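You operate a simulated robot arm through the tools that you are given. There is no shell and no other tool.

Carry out the task below with a simulated robot arm. There is one attempt and no reset: what you move stays moved.

Task
Switch the warming plate off, stand both its bottles in the long white tray and cap them.
Fine: switch off first; one black cap on each. Set down upright: square bottle.

The check looks at the end state, three seconds after you hand in, the way a careful person would. Anything else that was tipped, shoved, dropped, spilled or broken makes it a failure. Lids that push on must go on centred and level and be pressed home; caps that screw on are set level and turned clockwise until they are tight.

Robot
A 6-joint arm with a two-finger parallel gripper, fixed in place. Base frame: the origin is at the foot of the arm, x ahead of it, y to its left, z up; the work surface is at about z = 86. Lengths are in cm, angles in degrees, forces in N, time in s.
With the tool pointing down near the work surface it reaches from about 58 to 94 cm from the base axis. Its first joint turns from -149.0 to 149.0 degrees. Payload 3.43 kg.
Tool frame: the origin (TCP) lies between the finger pads and is the grasp point; the fingertips stand 3.4 cm ahead of it; z points along the fingers, y is the line along which they close. Largest opening 12.8 cm; finger width 2.4, thickness 1.2; the body of the gripper, 4.8 by 13 cm, starts 9.6 cm behind the TCP.
Orientation is that of the tool frame in the base frame, as a unit quaternion [w, x, y, z]. With the fingers straight down and closing along the base's y, the tool's x points along the base's -x, its y along +y and its z along -z.

Tools
- The arm moves only by the tool servo_tool. Its argument "commands" is a list of rows, each a list of 7 numbers: the shift along the tool's x, y, z in cm, then the turn, a rotation vector about the tool's x, y, z in degrees, then the gripper command, from -1 (fully open) to 1 (shut), values between in proportion. In form: [[x, y, z, wx, wy, wz, gripper], ...]. A call has 1 to 20 rows; each row shifts and turns the commanded pose from where the row before left it, along the tool's axes as they then stand. A row lasts 0.2 s, in which the tool goes at most 5 cm and 8.6 degrees; a call with a longer step from one row to the next is refused whole, and so is a gripper value outside its range. A pose out of reach is approached as far as the arm can. The call stops where the force on the tool passes 40 N (or 10 N more than at its start, if that is more) or the arm is blocked; 0.2 s more then pass. Each finger travels about 10.8 cm/s and halts on what it meets, pressing with about 35 N; the grip force reading is that of the motor and also rises with nothing between the fingers. The clock runs only during rows and for 0.2 s after the last one: add rows that do not move to give the fingers time. The reply holds the time, the measured pose of the TCP, the force on the tool along the base axes, the opening and the grip force, in the units named above and with some noise, with the torque about the TCP (base axes, N m) and any sound that the robot's microphone picked up.
- Cameras (640 x 400 px; columns grow to the right, rows downward): "scene" is fixed at [22.01, 49.83, 144.21]; the picture's right is [-0.99, -0.17, 0.00], its down [-0.05, 0.31, -0.95] and it looks along [0.16, -0.93, -0.32] (base axes); focal length 336 px, centre (320, 200). "wrist" rides on the gripper at [7.6, -1.1, -16] in the tool frame; the picture's right is [0.15, 0.99, 0.00], its down [-0.88, 0.13, -0.46] and it looks along [-0.45, 0.07, 0.89] (tool axes); focal length 234 px, centre (320, 200). There is no depth. A picture from a camera that has moved, and an enlarged one, comes with that camera's place and axes in the base frame and with its lens.
- get_image(camera): a new picture of that camera. The clock stands still meanwhile.
- lift_body(by): slides the trunk up (or, below 0, down) by that many cm; the arm rides with it, the base frame stays. It gives what a move gives, with no picture.
- zoom(camera, box): a new picture of the part [left, top, right, bottom] of that camera's present view, enlarged. The clock stands still meanwhile.
- hand_in(): hands the job in; it is judged then, once.

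Nothing tells you positions but the pictures and the camera data. Unless the task says otherwise, let go and move clear before handing in.

The tools are called after "Call:" as name(argument=value, ...) on one line, values as JSON. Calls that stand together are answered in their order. servo_tool: Moves the arm, as the interface text tells. Its arguments: {"type":"object","properties":{"commands":{"type":"array"}},"required":["commands"]} The other tools are called the same way: lift_body (by) slides the trunk up or down; get_image (camera) takes a picture; zoom (camera, box) takes an enlarged picture of a part of a camera's view; hand_in () hands the job in.

At the start:

```text
time: 0.0
eef_pos: [19.34, -56.17, 120.52]
tool_rot: [0.001, 0.0, 1.0, -0.002]
contact_force: [0.7, -0.1, 0.1]
moment: [-0.03, 0.03, -0.03]
grip_width: 12.79
grip_force: 0.1
trunk travel left (down, up): [-65.0, 6.0]
```

scene: 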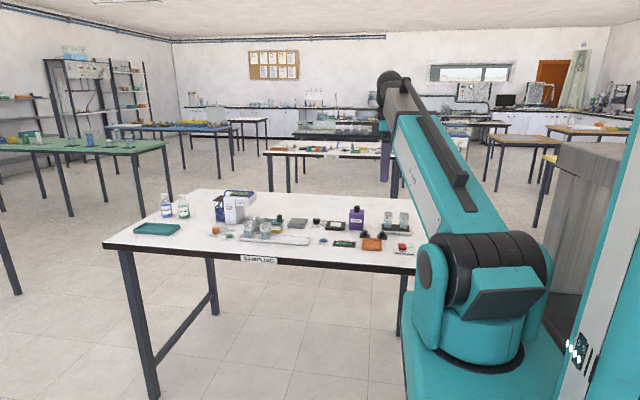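
wrist: 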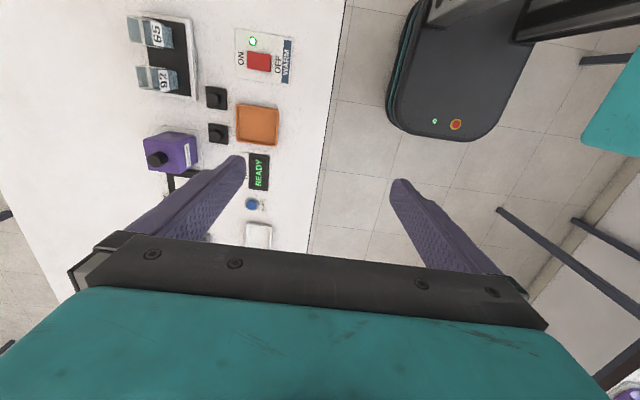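

I see the bench with a purple square bottle, a dark plate with two vials (65, 92), a red rocker switch labelled WARM, and black caps. I'll look closer before I move.

Call:
zoom(camera="scene", box=[300, 190, 430, 270])

Call:
zoom(camera="scene", box=[120, 180, 320, 270])

Call:
zoom(camera="wrist", box=[100, 0, 340, 150])

Call:
zoom(camera="wrist", box=[100, 120, 340, 270])

```text
4.92 times, centred on (365, 230) of scene
camera zoom: at [22.01, 49.83, 144.21], right [-0.99, -0.17, 0.0], down [-0.05, 0.31, -0.95], along [0.16, -0.93, -0.32], focal length 1656 px, centre (98, 52)
```

zoom: 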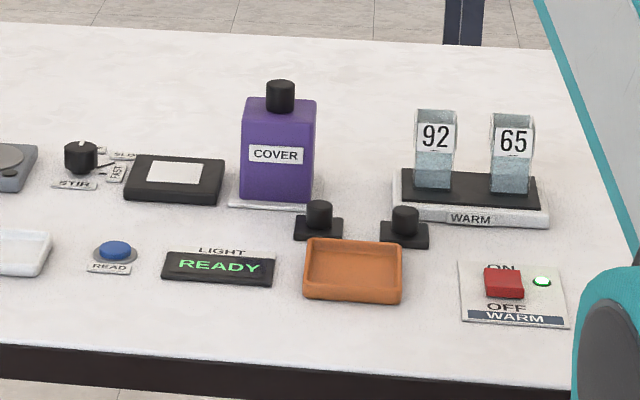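

```text
3.20 times, centred on (220, 225) of scene
camera zoom: at [22.01, 49.83, 144.21], right [-0.99, -0.17, 0.0], down [-0.05, 0.31, -0.95], along [0.16, -0.93, -0.32], focal length 1076 px, centre (640, 120)
```

zoom: 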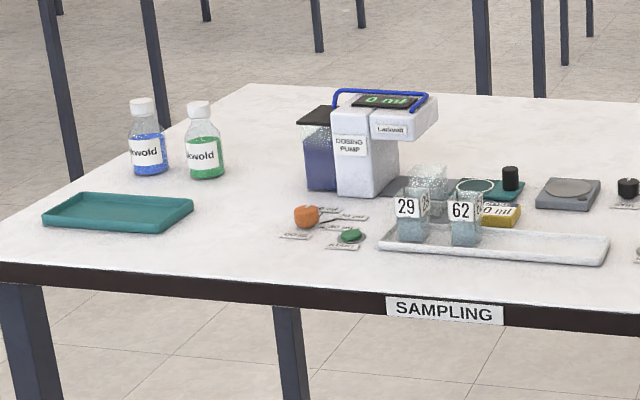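

```text
2.67 times, centred on (220, 75) of wrist
camera zoom: at [11.81, -57.13, 136.56], right [-0.15, 0.99, -0.01], down [0.88, 0.13, 0.46], along [0.45, 0.06, -0.89], focal length 624 px, centre (587, 533)
```

zoom: 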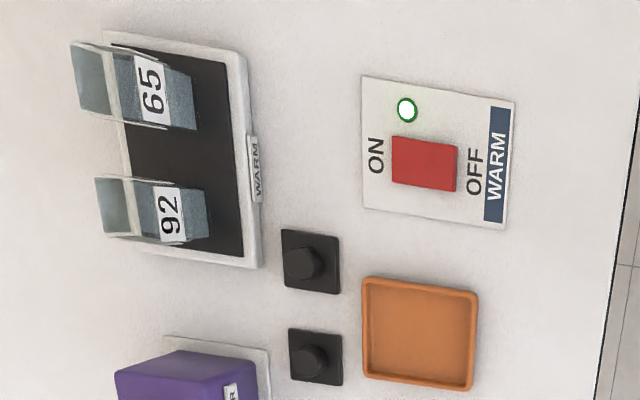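

```text
2.67 times, centred on (220, 195) of wrist
camera zoom: at [11.81, -57.13, 136.56], right [-0.15, 0.99, -0.01], down [0.88, 0.13, 0.46], along [0.45, 0.06, -0.89], focal length 624 px, centre (587, 213)
```

zoom: 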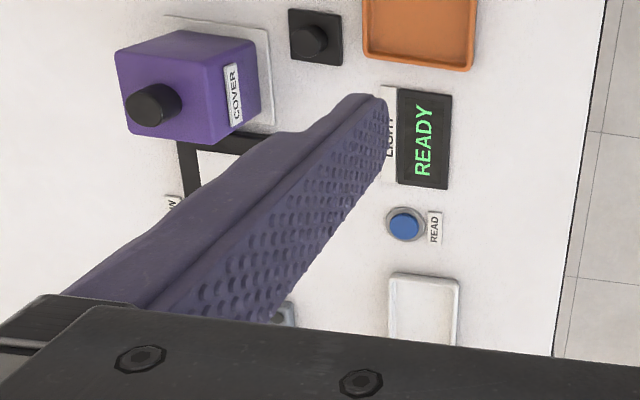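

The rocker lies near (10.5, -68.5) with ON on the far side, vials 92 and 65 are on the plate near y≈-84, and the two square black caps are in front of it. The long white tray sits near x 47–75, y≈-68, and already holds 29 and 62. I'll move above the switch with the fingers closed to look closer.

Call:
servo_tool(commands=[[1.1, -1.3, 1.5, 0, 0, 0, 0], [1.1, -1.3, 1.5, 0, 0, 0, 0.5], [1.1, -1.3, 1.5, 0, 0, 0, 1], [1.1, -1.3, 1.5, 0, 0, 0, 1], [1.1, -1.3, 1.5, 0, 0, 0, 1], [1.1, -1.3, 1.5, 0, 0, 0, 1], [1.1, -1.3, 1.5, 0, 0, 0, 1], [1.1, -1.3, 1.5, 0, 0, 0, 1], [0, 0, 0, 0, 0, 0, 1], [0, 0, 0, 0, 0, 0, 1]])

Call:
get_image(camera="wrist")

Call:
get_image(camera="scene")

```text
time: 2.2
eef_pos: [10.52, -66.44, 108.64]
tool_rot: [0.001, 0.0, 1.0, -0.003]
contact_force: [-0.4, 0.5, 0.1]
moment: [0.0, 0.01, 0.01]
grip_width: 0.0
grip_force: 32.7
trunk travel left (down, up): [-65.0, 6.0]
```

```text
taken
camera wrist: at [2.95, -67.41, 124.69], right [-0.15, 0.99, -0.01], down [0.88, 0.13, 0.46], along [0.45, 0.06, -0.89], focal length 234 px, centre (320, 200)
```

wrist: 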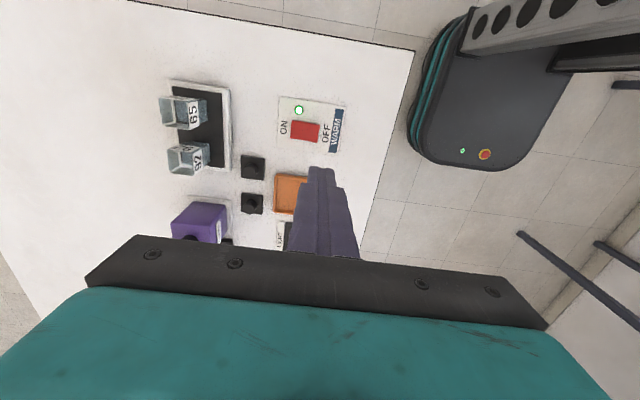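

```text
taken
```

scene: 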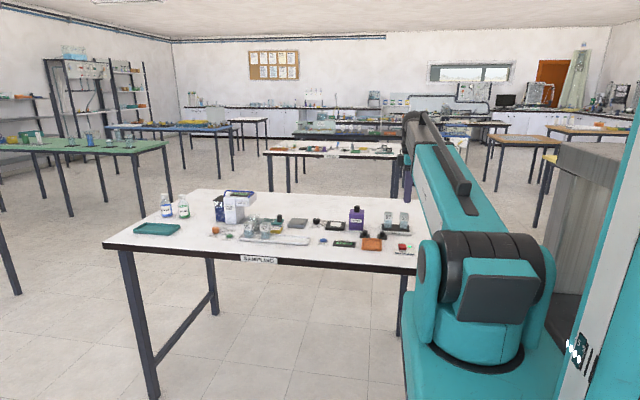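

The fingers are closed above the switch area. I'll zoom in for exact switch, cap and vial positions.

Call:
zoom(camera="wrist", box=[265, 85, 361, 145])

Call:
zoom(camera="wrist", box=[150, 70, 278, 150])

Call:
zoom(camera="wrist", box=[150, 140, 310, 240])

Call:
zoom(camera="scene", box=[385, 225, 425, 265])

```text
6.67 times, centred on (313, 115) of wrist
camera zoom: at [2.95, -67.41, 124.69], right [-0.15, 0.99, -0.01], down [0.88, 0.13, 0.46], along [0.45, 0.06, -0.89], focal length 1561 px, centre (367, 767)
```

zoom: 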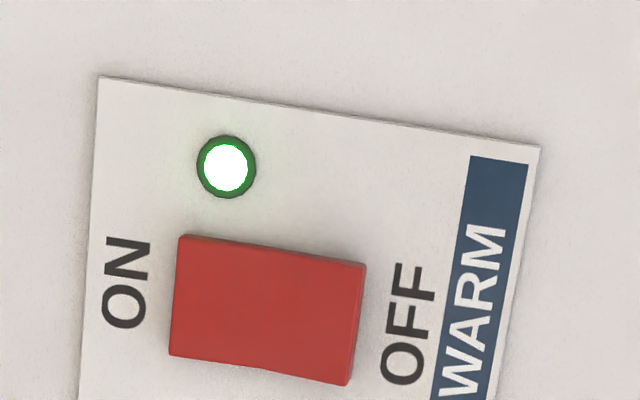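

```text
5.00 times, centred on (214, 110) of wrist
camera zoom: at [2.95, -67.41, 124.69], right [-0.15, 0.99, -0.01], down [0.88, 0.13, 0.46], along [0.45, 0.06, -0.89], focal length 1171 px, centre (850, 650)
```

zoom: 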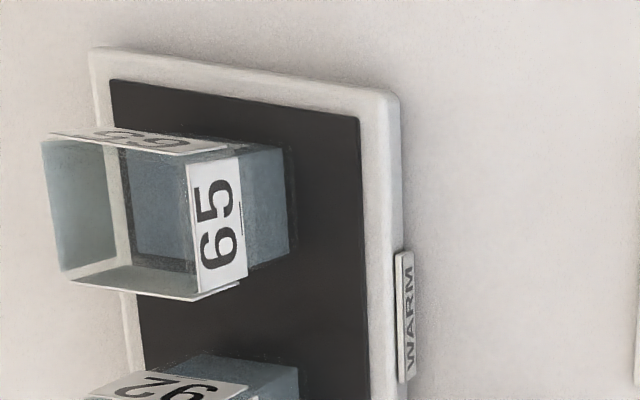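

```text
4.00 times, centred on (230, 190) of wrist
camera zoom: at [2.95, -67.41, 124.69], right [-0.15, 0.99, -0.01], down [0.88, 0.13, 0.46], along [0.45, 0.06, -0.89], focal length 937 px, centre (680, 240)
```

zoom: 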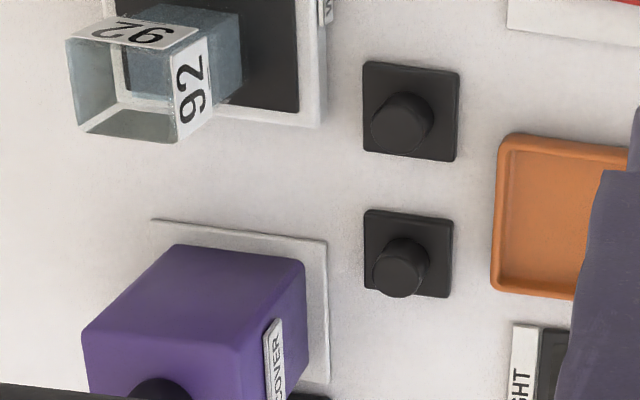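

```text
10.00 times, centred on (405, 245) of scene
camera zoom: at [22.01, 49.83, 144.21], right [-0.99, -0.17, 0.0], down [-0.05, 0.31, -0.95], along [0.16, -0.93, -0.32], focal length 3364 px, centre (-530, -250)
```

zoom: 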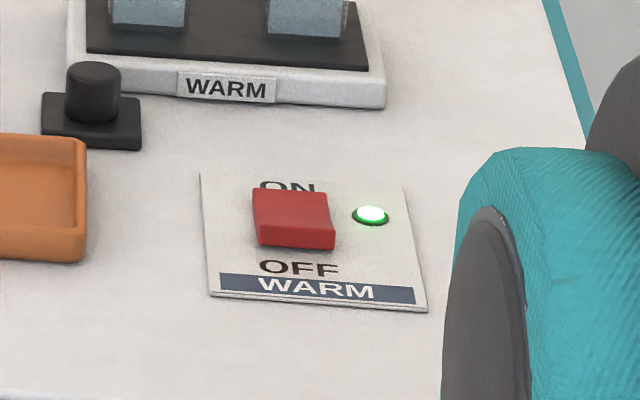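

The rocker's OFF (near) half is raised, at about (10.3, -67.5). I'll come down just above it with the closed fingertips.

Call:
servo_tool(commands=[[0.1, -0.5, 2.5, 0, 0, 0, 1], [0.1, -0.5, 2.5, 0, 0, 0, 1], [0, 0, 2.5, 0, 0, 0, 1], [0, 0, 2.5, 0, 0, 0, 1], [0, 0, 2.0, 0, 0, 0, 1], [0, 0, 1.5, 0, 0, 0, 1], [0, 0, 0, 0, 0, 0, 1]])

Call:
get_image(camera="wrist")

Call:
zoom(camera="scene", box=[385, 225, 425, 265])

```text
time: 3.8
eef_pos: [10.36, -67.78, 95.1]
tool_rot: [0.001, -0.001, 1.0, -0.003]
contact_force: [-0.2, -0.6, -0.1]
moment: [-0.03, -0.01, -0.01]
grip_width: 0.01
grip_force: 33.2
trunk travel left (down, up): [-65.0, 6.0]
```

```text
taken
camera wrist: at [2.86, -68.69, 111.12], right [-0.15, 0.99, -0.01], down [0.88, 0.13, 0.46], along [0.45, 0.06, -0.89], focal length 234 px, centre (320, 200)
```

wrist: 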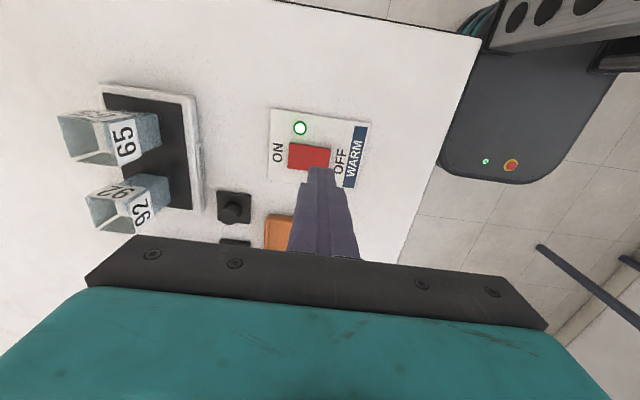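

```text
10.00 times, centred on (405, 245) of scene
camera zoom: at [22.01, 49.83, 144.21], right [-0.99, -0.17, 0.0], down [-0.05, 0.31, -0.95], along [0.16, -0.93, -0.32], focal length 3364 px, centre (-530, -250)
```

zoom: 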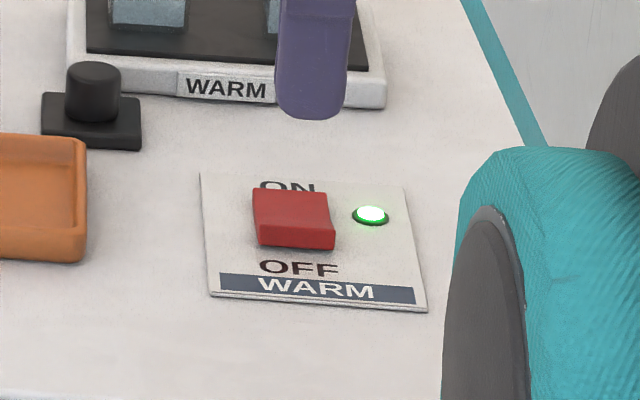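

The fingertips line up over the OFF half, about 0.4 cm too far toward -x. I'll correct that and press down slowly.

Call:
servo_tool(commands=[[-0.3, 0, 0.8, 0, 0, 0, 1], [0, 0, 0.7, 0, 0, 0, 1], [0, 0, 0.5, 0, 0, 0, 1], [0, 0, 0.4, 0, 0, 0, 1], [0, 0, 0.3, 0, 0, 0, 1], [0, 0, 0.3, 0, 0, 0, 1], [0, 0, 0.3, 0, 0, 0, 1], [0, 0, 0.2, 0, 0, 0, 1], [0, 0, 0.2, 0, 0, 0, 1]])

Call:
zoom(camera="scene", box=[385, 225, 425, 265])

```text
time: 5.8
eef_pos: [10.68, -67.53, 91.39]
tool_rot: [0.001, 0.0, 1.0, -0.004]
contact_force: [0.9, -0.1, -0.3]
moment: [-0.01, 0.0, 0.0]
grip_width: 0.0
grip_force: 33.4
trunk travel left (down, up): [-65.0, 6.0]
```

```text
10.00 times, centred on (405, 245) of scene
camera zoom: at [22.01, 49.83, 144.21], right [-0.99, -0.17, 0.0], down [-0.05, 0.31, -0.95], along [0.16, -0.93, -0.32], focal length 3364 px, centre (-530, -250)
```

zoom: 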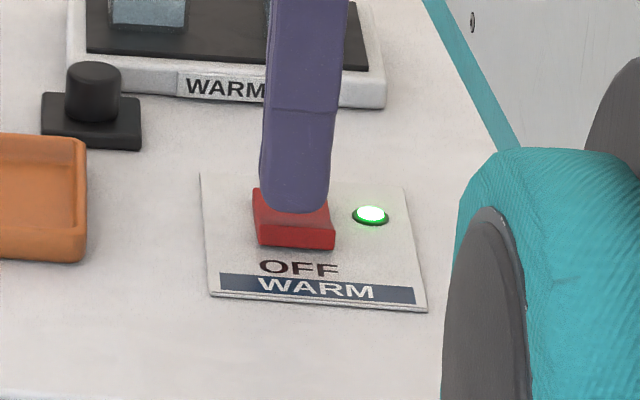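

The tip is about half a centimetre above the OFF half and hasn't touched it. I'll keep pressing down gently.

Call:
servo_tool(commands=[[0, 0.2, 0.1, 0, 0, 0, 1], [0, 0, 0.2, 0, 0, 0, 1], [0, 0, 0.2, 0, 0, 0, 1], [0, 0, 0.2, 0, 0, 0, 1], [0, 0, 0.2, 0, 0, 0, 1], [0, 0, 0.2, 0, 0, 0, 1]])

Call:
zoom(camera="scene", box=[385, 225, 425, 265])

```text
time: 7.2
eef_pos: [10.63, -67.56, 90.39]
tool_rot: [0.001, 0.0, 1.0, -0.003]
contact_force: [0.7, 2.3, 9.8]
moment: [-0.04, 0.03, 0.01]
grip_width: 0.0
grip_force: 32.8
trunk travel left (down, up): [-65.0, 6.0]
heard: click
```

```text
10.00 times, centred on (405, 245) of scene
camera zoom: at [22.01, 49.83, 144.21], right [-0.99, -0.17, 0.0], down [-0.05, 0.31, -0.95], along [0.16, -0.93, -0.32], focal length 3364 px, centre (-530, -250)
```

zoom: 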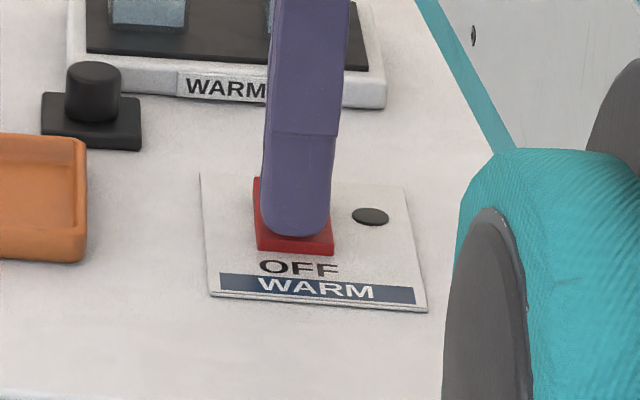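

It clicked and the lamp went out, so the plate is off. I'll rise and check the switch, then look at the vials.

Call:
servo_tool(commands=[[0, 0, -1, 0, 0, 0, 1], [0, 0, -2, 0, 0, 0, 1], [0, 0, -3, 0, 0, 0, 1], [0, 0, -4, 0, 0, 0, 0.5], [0, 0, -4, 0, 0, 0, 0], [0, -3, -3, 0, 0, 0, -0.5], [0, -4, -1, 0, 0, 0, -1], [0, -4, 0, 0, 0, 0, -1], [0, -3, 0, 0, 0, 0, -1], [0, 0, 0, 0, 0, 0, -1], [0, 0, 0, 0, 0, 0, -1]])

Call:
get_image(camera="wrist")

Call:
zoom(camera="scene", box=[370, 205, 430, 265])

```text
time: 9.6
eef_pos: [10.45, -81.43, 108.34]
tool_rot: [0.0, 0.001, 1.0, -0.004]
contact_force: [0.0, -0.3, 0.0]
moment: [-0.01, 0.01, 0.01]
grip_width: 12.78
grip_force: 0.1
trunk travel left (down, up): [-65.0, 6.0]
```

```text
taken
camera wrist: at [3.01, -82.43, 124.23], right [-0.15, 0.99, -0.01], down [0.88, 0.13, 0.46], along [0.45, 0.06, -0.89], focal length 234 px, centre (320, 200)
```

wrist: 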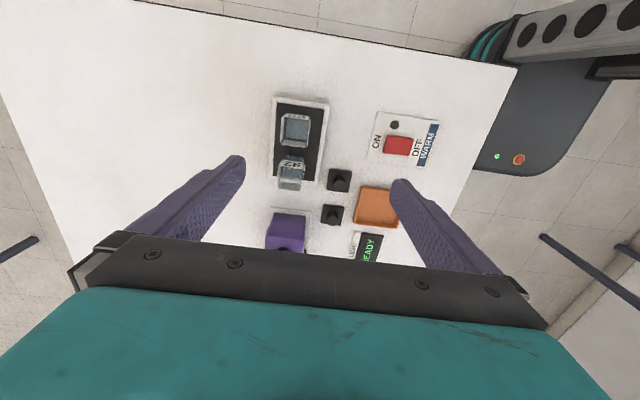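

```text
6.67 times, centred on (400, 235) of scene
camera zoom: at [22.01, 49.83, 144.21], right [-0.99, -0.17, 0.0], down [-0.05, 0.31, -0.95], along [0.16, -0.93, -0.32], focal length 2242 px, centre (-213, -33)
```

zoom: 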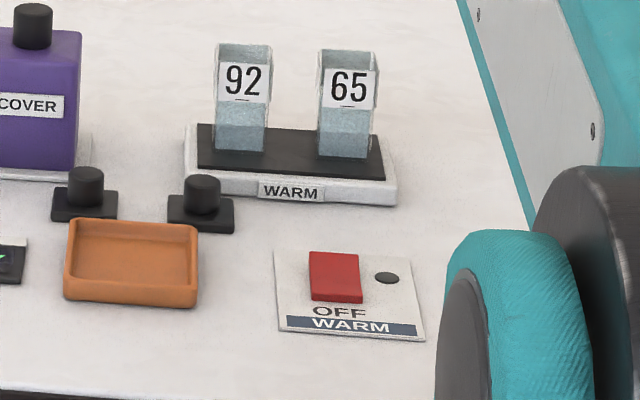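

The rocker is in OFF and the lamp is dark. I'll zoom on the vials and caps to fix their positions.

Call:
zoom(camera="wrist", box=[255, 85, 351, 145])

Call:
zoom(camera="wrist", box=[255, 140, 351, 200])

Call:
zoom(camera="wrist", box=[300, 160, 380, 240])

Call:
zoom(camera="scene", box=[370, 205, 410, 245])

```text
6.67 times, centred on (303, 115) of wrist
camera zoom: at [3.01, -82.43, 124.23], right [-0.15, 0.99, -0.01], down [0.88, 0.13, 0.46], along [0.45, 0.06, -0.89], focal length 1561 px, centre (433, 767)
```

zoom: 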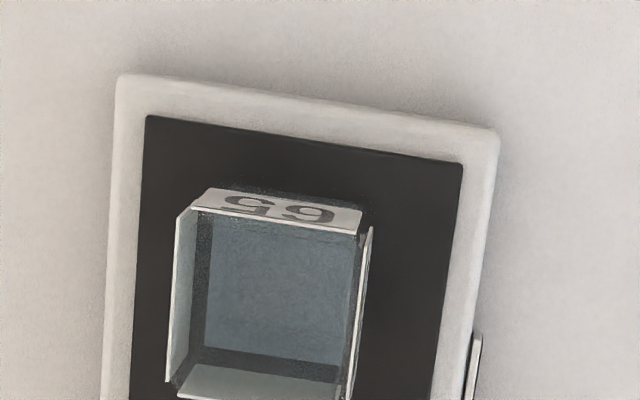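

```text
6.67 times, centred on (303, 170) of wrist
camera zoom: at [3.01, -82.43, 124.23], right [-0.15, 0.99, -0.01], down [0.88, 0.13, 0.46], along [0.45, 0.06, -0.89], focal length 1561 px, centre (433, 400)
```

zoom: 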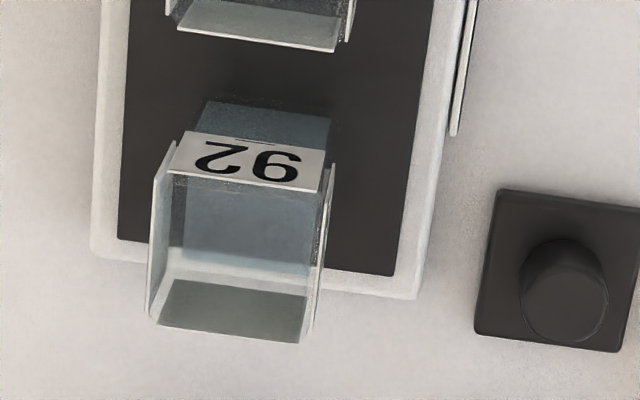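

```text
5.00 times, centred on (340, 200) of wrist
camera zoom: at [3.01, -82.43, 124.23], right [-0.15, 0.99, -0.01], down [0.88, 0.13, 0.46], along [0.45, 0.06, -0.89], focal length 1171 px, centre (220, 200)
```

zoom: 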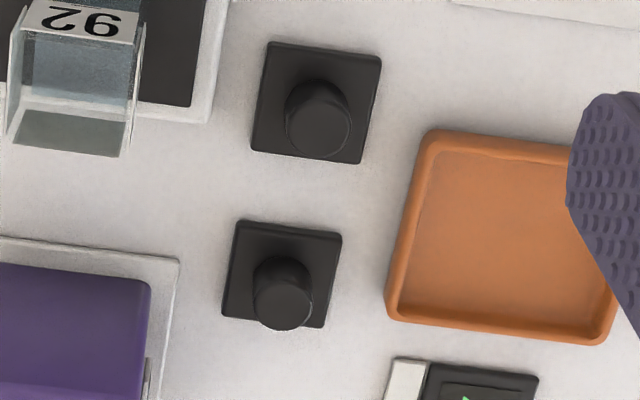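

```text
10.00 times, centred on (390, 225) of scene
camera zoom: at [22.01, 49.83, 144.21], right [-0.99, -0.17, 0.0], down [-0.05, 0.31, -0.95], along [0.16, -0.93, -0.32], focal length 3364 px, centre (-380, -50)
```

zoom: 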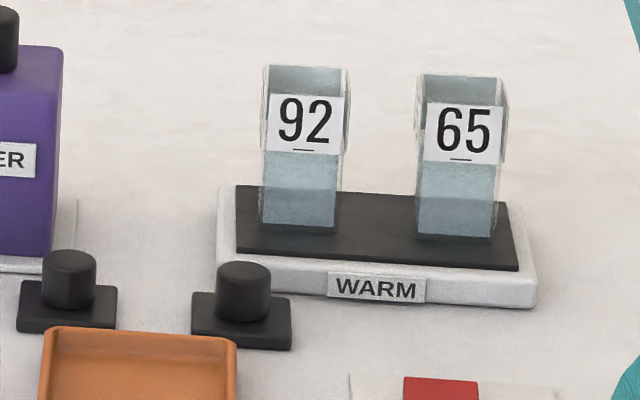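

Vial 65 is centred near (9.4, -84.8) and vial 92 near (15.85, -84.75). Both are about 3.4 cm square, aligned to the axes, with bottoms at z≈88.15 and tops at z≈94. Next I'll look at the tray from above before grasping.

Call:
servo_tool(commands=[[-3.3, 1.3, -0.4, 0, 0, 0, -1], [-3.3, 1.3, -0.4, 0, 0, 0, -1], [-3.3, 1.3, -0.4, 0, 0, 0, -1], [-3.3, 1.3, -0.4, 0, 0, 0, -1], [-3.3, 1.3, -0.4, 0, 0, 0, -1], [-3.3, 1.3, -0.4, 0, 0, 0, -1], [-3.3, 1.3, -0.4, 0, 0, 0, -1], [-3.3, 1.3, -0.4, 0, 0, 0, -1], [-3.3, 1.3, -0.4, 0, 0, 0, -1], [-3.3, 1.3, -0.4, 0, 0, 0, -1], [-3.3, 1.3, 0, 0, 0, 0, -1], [-3.0, 1.0, 0, 0, 0, 0, -1], [0, 0, 0, 0, 0, 0, -1], [0, 0, 0, 0, 0, 0, -1]])

Call:
get_image(camera="wrist")

Call:
get_image(camera="scene")

```text
time: 12.6
eef_pos: [49.93, -66.17, 112.23]
tool_rot: [0.0, 0.001, 1.0, -0.003]
contact_force: [-0.3, 0.3, 0.2]
moment: [0.02, 0.01, 0.01]
grip_width: 12.81
grip_force: 0.1
trunk travel left (down, up): [-65.0, 6.0]
```

```text
taken
camera wrist: at [42.4, -67.13, 128.28], right [-0.15, 0.99, -0.01], down [0.88, 0.13, 0.46], along [0.45, 0.06, -0.89], focal length 234 px, centre (320, 200)
```

wrist: 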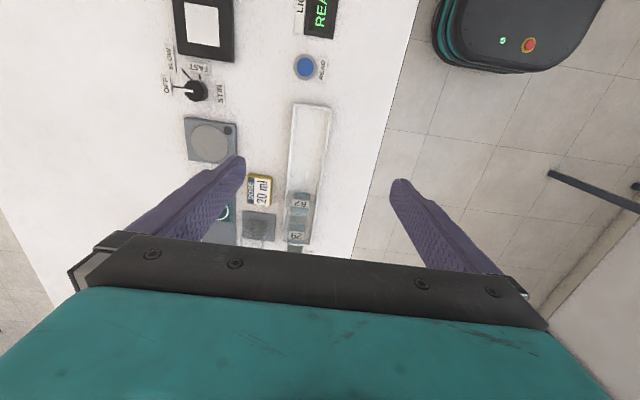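

```text
taken
```

scene: 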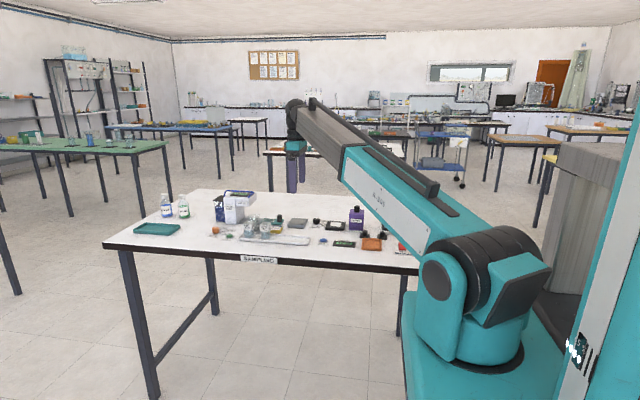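

Call:
zoom(camera="wrist", box=[260, 95, 356, 155])

Call:
zoom(camera="wrist", box=[232, 165, 360, 250])

Call:
zoom(camera="scene", box=[230, 205, 330, 265])

```text
6.67 times, centred on (308, 125) of wrist
camera zoom: at [42.4, -67.13, 128.28], right [-0.15, 0.99, -0.01], down [0.88, 0.13, 0.46], along [0.45, 0.06, -0.89], focal length 1561 px, centre (400, 700)
```

zoom: 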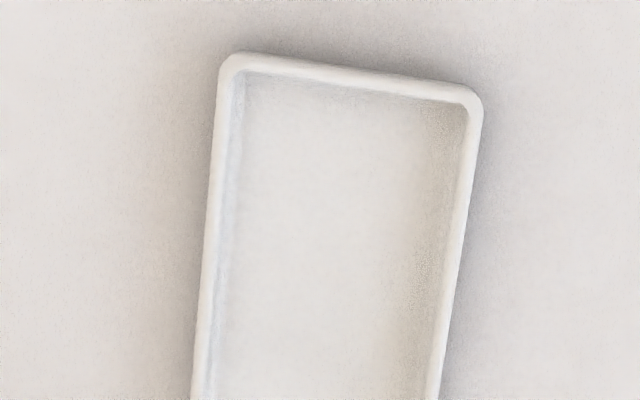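

```text
4.71 times, centred on (296, 208) of wrist
camera zoom: at [42.4, -67.13, 128.28], right [-0.15, 0.99, -0.01], down [0.88, 0.13, 0.46], along [0.45, 0.06, -0.89], focal length 1102 px, centre (433, 165)
```

zoom: 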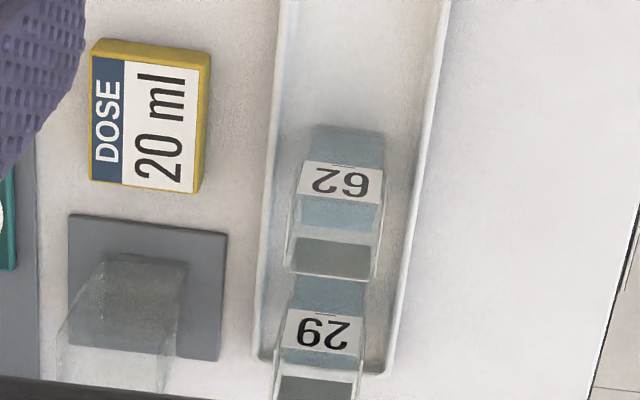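

```text
6.40 times, centred on (280, 235) of scene
camera zoom: at [22.01, 49.83, 144.21], right [-0.99, -0.17, 0.0], down [-0.05, 0.31, -0.95], along [0.16, -0.93, -0.32], focal length 2153 px, centre (576, -24)
```

zoom: 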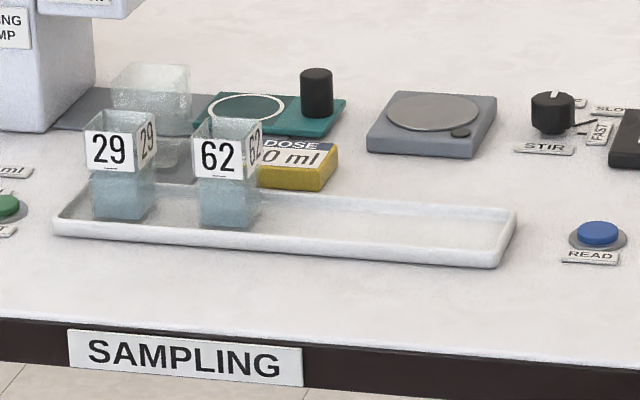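

The tray is axis-aligned: y from -70.9 to -64.4, near end at x≈46.5, and vial 62 at x≈64.4. That leaves room for the two vials at x≈56.5 and x≈50.5. I'll go back above vial 92 with the fingers part open and check alignment.

Call:
servo_tool(commands=[[3.4, -1.86, 0.4, 0, 0, 0, -0.6], [3.4, -1.86, 0.4, 0, 0, 0, -0.3], [3.4, -1.86, 0.4, 0, 0, 0, -0.1], [3.4, -1.86, 0.4, 0, 0, 0, -0.1], [3.4, -1.86, 0.4, 0, 0, 0, -0.1], [3.4, -1.86, 0.4, 0, 0, 0, -0.1], [3.4, -1.86, 0.4, 0, 0, 0, -0.1], [3.4, -1.86, 0.4, 0, 0, 0, -0.1], [3.4, -1.86, 0.4, 0, 0, 0, -0.1], [3.4, -1.86, 0.4, 0, 0, 0, -0.1], [0, 0, 3, 0, 0, 0, -0.1], [0, 0, 3, 0, 0, 0, -0.1], [0, 0, 2, 0, 0, 0, -0.1], [0, 0, 0, 0, 0, 0, -0.1]])

Call:
get_image(camera="wrist")

Call:
zoom(camera="scene", box=[360, 190, 420, 250])

```text
time: 15.6
eef_pos: [15.86, -84.81, 100.48]
tool_rot: [0.0, 0.0, 1.0, -0.004]
contact_force: [-0.1, 0.3, 0.2]
moment: [0.04, 0.0, 0.01]
grip_width: 7.06
grip_force: 0.0
trunk travel left (down, up): [-65.0, 6.0]
```

```text
taken
camera wrist: at [8.3, -85.69, 116.4], right [-0.15, 0.99, -0.01], down [0.88, 0.13, 0.46], along [0.45, 0.06, -0.89], focal length 234 px, centre (320, 200)
```

wrist: 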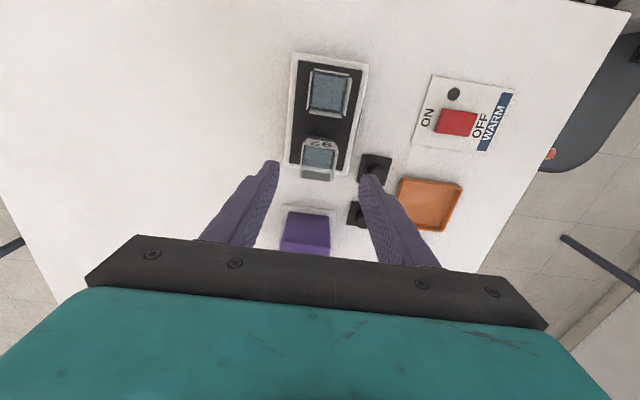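

```text
6.67 times, centred on (390, 220) of scene
camera zoom: at [22.01, 49.83, 144.21], right [-0.99, -0.17, 0.0], down [-0.05, 0.31, -0.95], along [0.16, -0.93, -0.32], focal length 2242 px, centre (-147, 67)
```

zoom: 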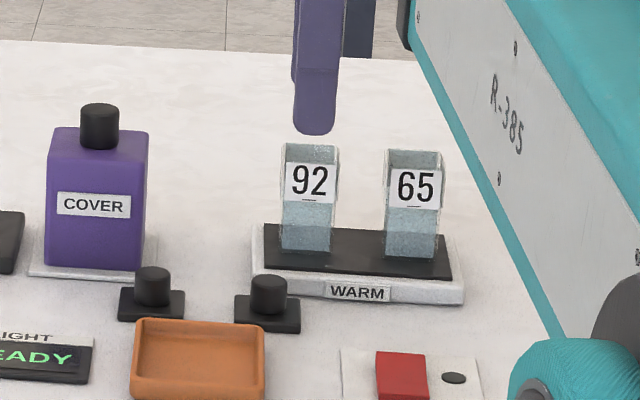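

Call:
zoom(camera="wrist", box=[260, 120, 388, 200])

```text
5.00 times, centred on (324, 160) of wrist
camera zoom: at [8.3, -85.69, 116.4], right [-0.15, 0.99, -0.01], down [0.88, 0.13, 0.46], along [0.45, 0.06, -0.89], focal length 1171 px, centre (300, 400)
```

zoom: 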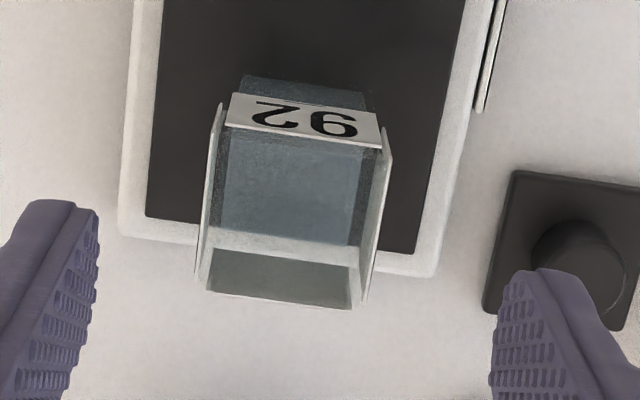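

Vial 92 measures (15.75, -84.75), so the tool is centred on it. I'll descend so the fingertips stay about 1.6 cm above the plate, then close gently.

Call:
servo_tool(commands=[[0.1, 0, 1.5, -0.4, 0, 0, -0.1], [0, 0.03, 1.5, 0, 0, 0, -0.1], [0, 0, 1.5, 0, 0, 0, -0.1], [0, 0, 1.5, 0, 0, 0, -0.1], [0, 0, 1.0, 0, 0, 0, -0.1], [0, 0, 0.3, 0, 0, 0, -0.1], [0, 0, 0, 0, 0, 0, -0.1]])

Call:
zoom(camera="scene", box=[370, 205, 410, 245])

Call:
zoom(camera="wrist", box=[240, 100, 400, 200])

```text
time: 17.2
eef_pos: [15.83, -84.73, 93.07]
tool_rot: [0.001, 0.0, 1.0, 0.0]
contact_force: [0.2, -0.1, 0.2]
moment: [-0.01, -0.03, -0.01]
grip_width: 7.06
grip_force: 0.0
trunk travel left (down, up): [-65.0, 6.0]
```

```text
10.00 times, centred on (390, 225) of scene
camera zoom: at [22.01, 49.83, 144.21], right [-0.99, -0.17, 0.0], down [-0.05, 0.31, -0.95], along [0.16, -0.93, -0.32], focal length 3364 px, centre (-380, -50)
```

zoom: 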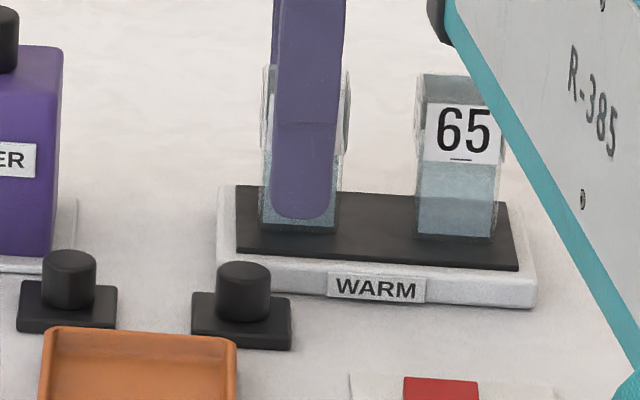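

```text
4.00 times, centred on (320, 150) of wrist
camera zoom: at [8.27, -85.74, 109.14], right [-0.15, 0.99, 0.0], down [0.88, 0.13, 0.46], along [0.45, 0.07, -0.89], focal length 937 px, centre (320, 400)
```

zoom: 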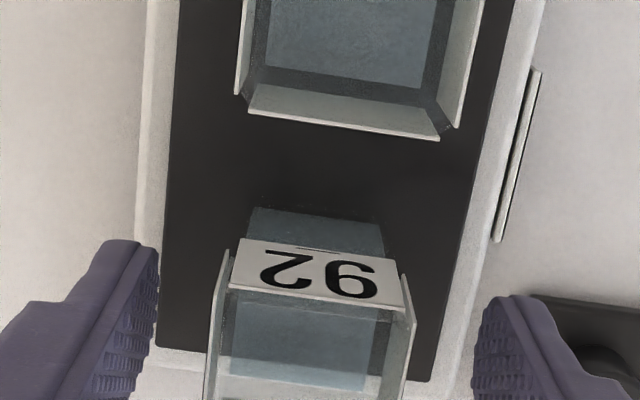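

The fingers straddle vial 92 cleanly. I'll close on it step by step.

Call:
servo_tool(commands=[[0, 0, 0, 0, 0, 0, 0.15], [0, 0, 0, 0, 0, 0, 0.3], [0, 0, 0, 0, 0, 0, 0.4], [0, 0, 0, 0, 0, 0, 0.45], [0, 0, 0, 0, 0, 0, 0.5], [0, 0, 0, 0, 0, 0, 0.6], [0, 0, 0, 0, 0, 0, 0.7]])

Call:
zoom(camera="scene", box=[370, 205, 410, 245])

Call:
zoom(camera="wrist", box=[240, 100, 400, 200])

```text
time: 18.8
eef_pos: [15.8, -84.7, 93.18]
tool_rot: [0.0, 0.0, 1.0, 0.001]
contact_force: [-0.4, 0.6, -0.1]
moment: [-0.01, -0.01, -0.03]
grip_width: 3.29
grip_force: 35.4
trunk travel left (down, up): [-65.0, 6.0]
```

```text
10.00 times, centred on (390, 225) of scene
camera zoom: at [22.01, 49.83, 144.21], right [-0.99, -0.17, 0.0], down [-0.05, 0.31, -0.95], along [0.16, -0.93, -0.32], focal length 3364 px, centre (-380, -50)
```

zoom: 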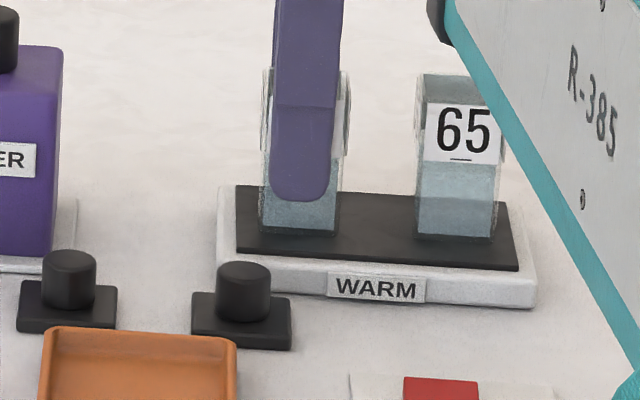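

```text
4.00 times, centred on (320, 150) of wrist
camera zoom: at [8.27, -85.73, 109.15], right [-0.15, 0.99, 0.0], down [0.88, 0.13, 0.46], along [0.45, 0.07, -0.89], focal length 937 px, centre (320, 400)
```

zoom: 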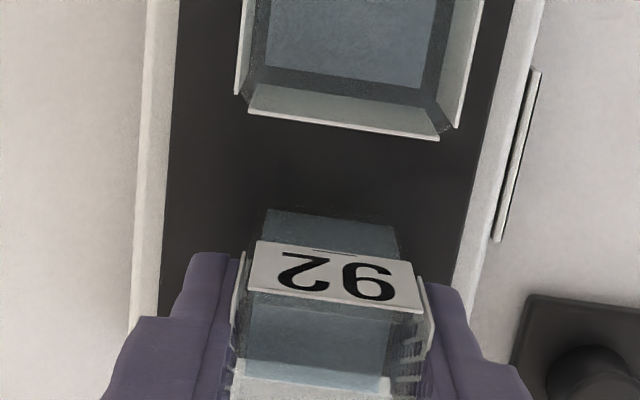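

Vial 92 is held with the fingers at 3.29 cm. I'll lift it slowly, straight up.

Call:
servo_tool(commands=[[0, 0, -0.2, 0, 0, 0, 0.7], [0, 0, -0.4, 0, 0, 0, 0.7], [0, 0, -0.7, 0, 0, 0, 0.7], [0, 0, -1, 0, 0, 0, 0.7], [0, 0, -1.3, 0, 0, 0, 0.7], [0, 0, -1.6, 0, 0, 0, 0.7], [0, 0, -1.8, 0, 0, 0, 0.7], [0, 0, -1.8, 0, 0, 0, 0.7], [0, 0, -1.8, 0, 0, 0, 0.7], [0, 0, -1.6, 0, 0, 0, 0.7], [0, 0, -1.2, 0, 0, 0, 0.7], [0, 0, -0.8, 0, 0, 0, 0.7], [0, 0, -0.4, 0, 0, 0, 0.7], [0, 0, -0.2, 0, 0, 0, 0.7], [0, 0, 0, 0, 0, 0, 0.7]])

Call:
zoom(camera="scene", box=[350, 170, 430, 250])

Call:
get_image(camera="wrist")

```text
time: 22.0
eef_pos: [15.79, -84.77, 107.92]
tool_rot: [0.001, 0.0, 1.0, 0.001]
contact_force: [-0.2, 0.6, -0.5]
moment: [-0.01, -0.02, 0.05]
grip_width: 3.31
grip_force: 35.1
trunk travel left (down, up): [-65.0, 6.0]
```

```text
5.00 times, centred on (390, 210) of scene
camera zoom: at [22.01, 49.83, 144.21], right [-0.99, -0.17, 0.0], down [-0.05, 0.31, -0.95], along [0.16, -0.93, -0.32], focal length 1682 px, centre (-30, 150)
```

zoom: 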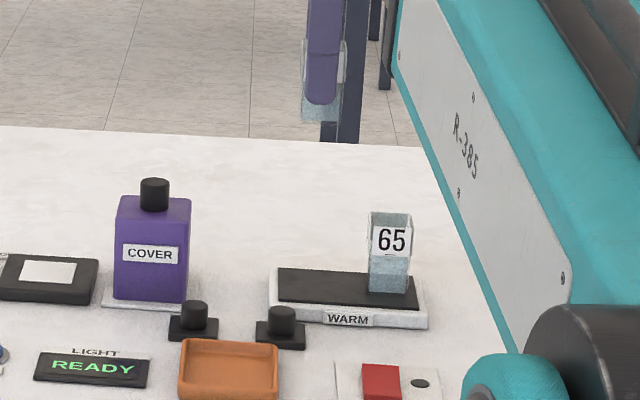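

```text
taken
camera wrist: at [8.34, -85.83, 123.95], right [-0.15, 0.99, 0.0], down [0.88, 0.13, 0.46], along [0.45, 0.07, -0.89], focal length 234 px, centre (320, 200)
```

wrist: 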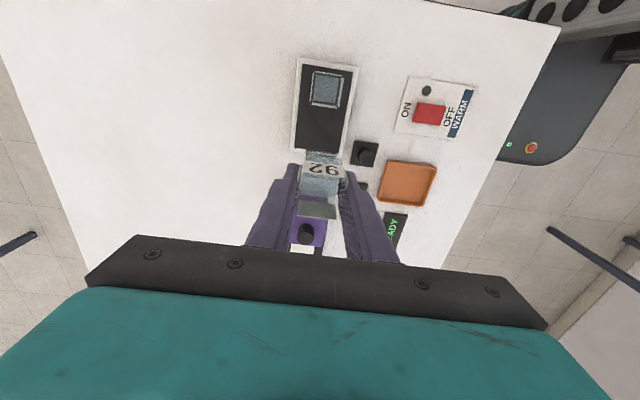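

Vial 92 is lifted and upright, and vial 65 is undisturbed. I'll carry 92 smoothly to above the tray at (56.5, -67.65).

Call:
servo_tool(commands=[[-0.69, 0.29, 0, 0, 0, 0, 0.7], [-1.39, 0.58, 0, 0, 0, 0, 0.7], [-2.08, 0.87, 0, 0, 0, 0, 0.7], [-2.31, 0.97, 0, 0, 0, 0, 0.7], [-2.31, 0.97, 0, 0, 0, 0, 0.7], [-2.31, 0.97, 0, 0, 0, 0, 0.7], [-2.31, 0.97, 0, 0, 0, 0, 0.7], [-2.31, 0.97, 0, 0, 0, 0, 0.7], [-2.31, 0.97, 0, 0, 0, 0, 0.7], [-2.31, 0.97, 0, 0, 0, 0, 0.7], [-2.31, 0.97, 0, 0, 0, 0, 0.7], [-2.31, 0.97, 0, 0, 0, 0, 0.7], [-2.31, 0.97, 0, 0, 0, 0, 0.7], [-2.31, 0.97, 0, 0, 0, 0, 0.7], [-2.31, 0.97, 0, 0, 0, 0, 0.7], [-2.31, 0.97, 0, 0, 0, 0, 0.7], [-2.31, 0.97, 0, 0, 0, 0, 0.7], [-2.08, 0.87, 0, 0, 0, 0, 0.7], [-1.39, 0.58, 0, 0, 0, 0, 0.7], [-0.69, 0.29, 0, 0, 0, 0, 0.7]])

Call:
get_image(camera="wrist")

Call:
zoom(camera="scene", box=[220, 165, 340, 265])

```text
time: 26.2
eef_pos: [56.59, -67.89, 108.01]
tool_rot: [0.001, 0.002, 1.0, 0.001]
contact_force: [-1.1, 0.1, -1.3]
moment: [-0.01, 0.0, -0.01]
grip_width: 3.32
grip_force: 34.7
trunk travel left (down, up): [-65.0, 6.0]
```

```text
taken
camera wrist: at [49.03, -68.89, 124.12], right [-0.15, 0.99, 0.0], down [0.88, 0.13, 0.46], along [0.45, 0.07, -0.89], focal length 234 px, centre (320, 200)
```

wrist: 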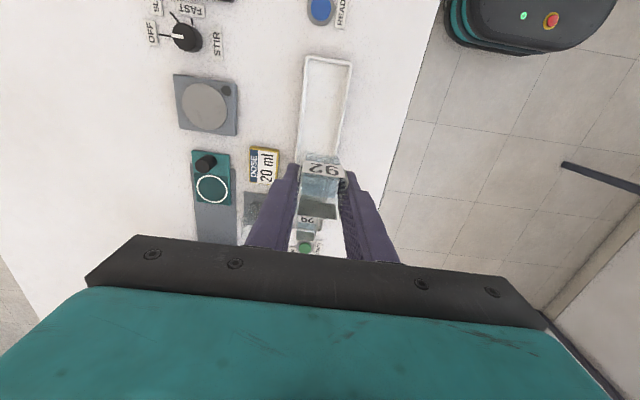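

```text
4.00 times, centred on (280, 215) of scene
camera zoom: at [22.01, 49.83, 144.21], right [-0.99, -0.17, 0.0], down [-0.05, 0.31, -0.95], along [0.16, -0.93, -0.32], focal length 1346 px, centre (480, 140)
```

zoom: 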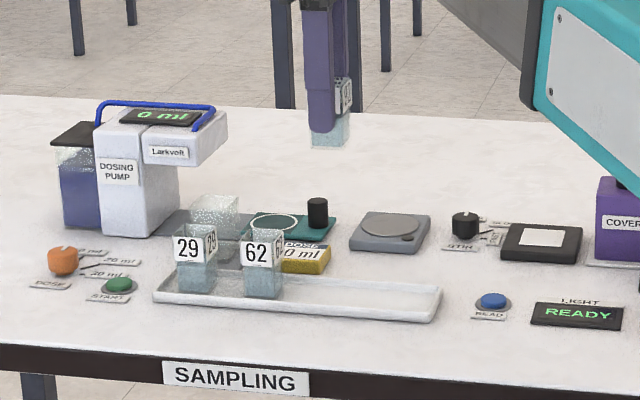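

Call:
zoom(camera="wrist", box=[272, 40, 384, 110])

Call:
zoom(camera="wrist", box=[256, 110, 384, 190])

```text
5.71 times, centred on (328, 75) of wrist
camera zoom: at [49.03, -68.89, 124.12], right [-0.15, 0.99, 0.0], down [0.88, 0.13, 0.46], along [0.45, 0.07, -0.89], focal length 1338 px, centre (274, 914)
```

zoom: 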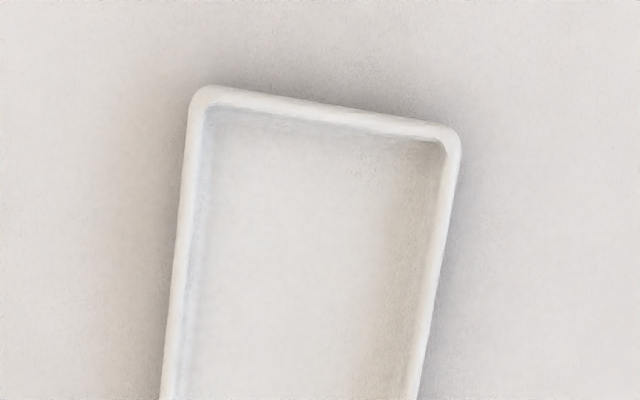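

```text
5.00 times, centred on (320, 150) of wrist
camera zoom: at [49.03, -68.89, 124.12], right [-0.15, 0.99, 0.0], down [0.88, 0.13, 0.46], along [0.45, 0.07, -0.89], focal length 1171 px, centre (320, 450)
```

zoom: 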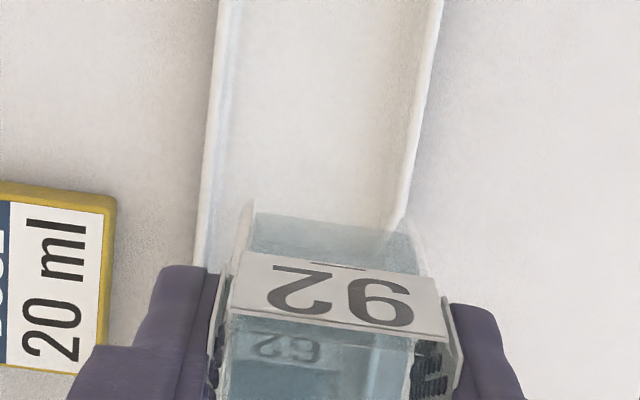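

Correcting for the small tool tilt earlier, the tray centre line is y≈-67.95, which matches the vial's current y. I'll descend to just above the tray floor.

Call:
servo_tool(commands=[[0, 0, 0.4, 0, 0, 0, 0.7], [0, 0, 0.8, 0, 0, 0, 0.7], [0, 0, 1.3, 0, 0, 0, 0.7], [0, 0, 1.7, 0, 0, 0, 0.7], [0, 0, 1.8, 0, 0, 0, 0.7], [0, 0, 1.8, 0, 0, 0, 0.7], [0, 0, 1.8, 0, 0, 0, 0.7], [0, 0, 1.5, 0, 0, 0, 0.7], [0, 0, 1.2, 0, 0, 0, 0.7], [0, 0, 0.8, 0, 0, 0, 0.7], [0, 0, 0.5, 0, 0, 0, 0.7], [0, 0, 0.2, 0, 0, 0, 0.7], [0, 0, 0, 0, 0, 0, 0.7]])

Call:
zoom(camera="wrist", box=[240, 80, 400, 200])

Call:
zoom(camera="scene", box=[240, 200, 310, 260])

```text
time: 29.0
eef_pos: [56.45, -67.68, 94.11]
tool_rot: [0.001, 0.0, 1.0, 0.001]
contact_force: [-0.6, -0.4, -0.3]
moment: [0.05, 0.01, -0.04]
grip_width: 3.28
grip_force: 35.0
trunk travel left (down, up): [-65.0, 6.0]
```

```text
3.33 times, centred on (320, 140) of wrist
camera zoom: at [49.01, -68.77, 110.19], right [-0.15, 0.99, 0.0], down [0.88, 0.13, 0.46], along [0.45, 0.07, -0.89], focal length 781 px, centre (320, 400)
```

zoom: 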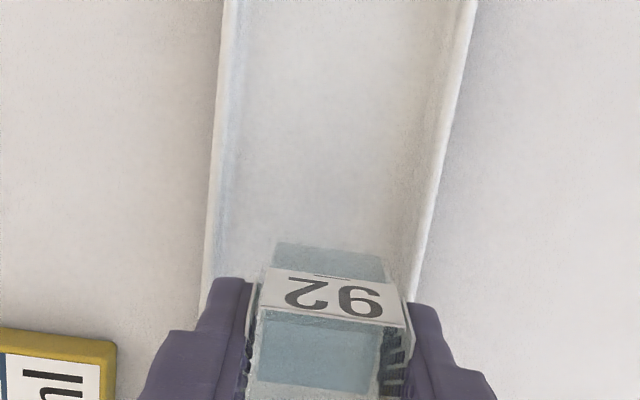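

```text
6.67 times, centred on (275, 230) of scene
camera zoom: at [22.01, 49.83, 144.21], right [-0.99, -0.17, 0.0], down [-0.05, 0.31, -0.95], along [0.16, -0.93, -0.32], focal length 2242 px, centre (620, 0)
```

zoom: 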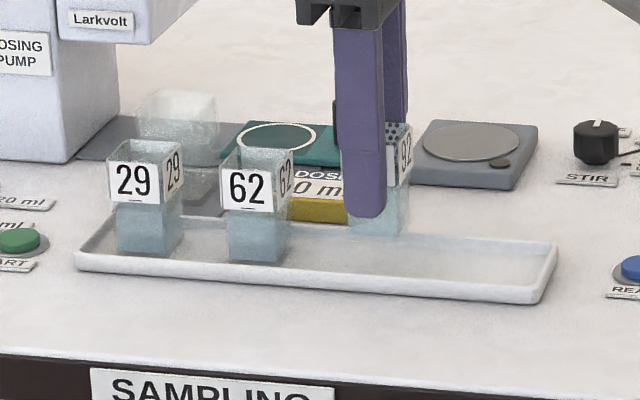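

The vial is about 0.3 cm toward +y of the tray's centre line. I'll shift it and lower it in small steps until it touches.

Call:
servo_tool(commands=[[0, -0.25, 0.5, 0, 0, 0, 0.7], [0, 0, 0.5, 0, 0, 0, 0.7], [0, 0, 0.4, 0, 0, 0, 0.7], [0, 0, 0.3, 0, 0, 0, 0.7], [0, 0, 0.2, 0, 0, 0, 0.7], [0, 0, 0.1, 0, 0, 0, 0.7], [0, 0, 0, 0, 0, 0, 0.7]])

Call:
zoom(camera="scene", box=[260, 210, 310, 260])

```text
time: 30.6
eef_pos: [56.53, -68.09, 92.3]
tool_rot: [0.001, 0.0, 1.0, 0.0]
contact_force: [-0.4, -0.6, -0.7]
moment: [0.01, -0.01, -0.06]
grip_width: 3.35
grip_force: 35.3
trunk travel left (down, up): [-65.0, 6.0]
```

```text
8.00 times, centred on (285, 235) of scene
camera zoom: at [22.01, 49.83, 144.21], right [-0.99, -0.17, 0.0], down [-0.05, 0.31, -0.95], along [0.16, -0.93, -0.32], focal length 2691 px, centre (600, -80)
```

zoom: 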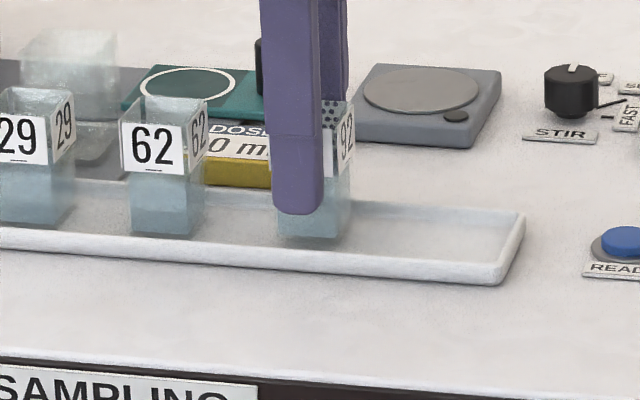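

Call:
servo_tool(commands=[[0, 0, 0.15, 0, 0, 0, 0.7], [0, 0, 0.1, 0, 0, 0, 0.7], [0, 0, 0.1, 0, 0, 0, 0.7], [0, 0, 0.05, 0, 0, 0, 0.7], [0, 0, 0, 0, 0, 0, 0.7]])

Call:
zoom(camera="scene", box=[260, 210, 310, 260])

```text
time: 31.8
eef_pos: [56.6, -68.03, 91.92]
tool_rot: [0.001, 0.002, 1.0, -0.001]
contact_force: [-0.9, 0.0, 2.8]
moment: [-0.04, 0.02, 0.01]
grip_width: 3.3
grip_force: 34.8
trunk travel left (down, up): [-65.0, 6.0]
```

```text
8.00 times, centred on (285, 235) of scene
camera zoom: at [22.01, 49.83, 144.21], right [-0.99, -0.17, 0.0], down [-0.05, 0.31, -0.95], along [0.16, -0.93, -0.32], focal length 2691 px, centre (600, -80)
```

zoom: 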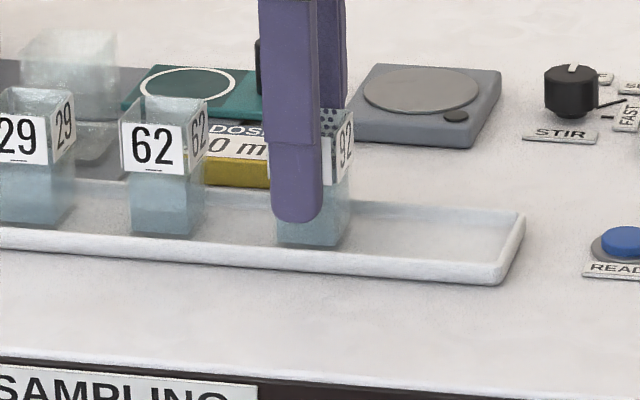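

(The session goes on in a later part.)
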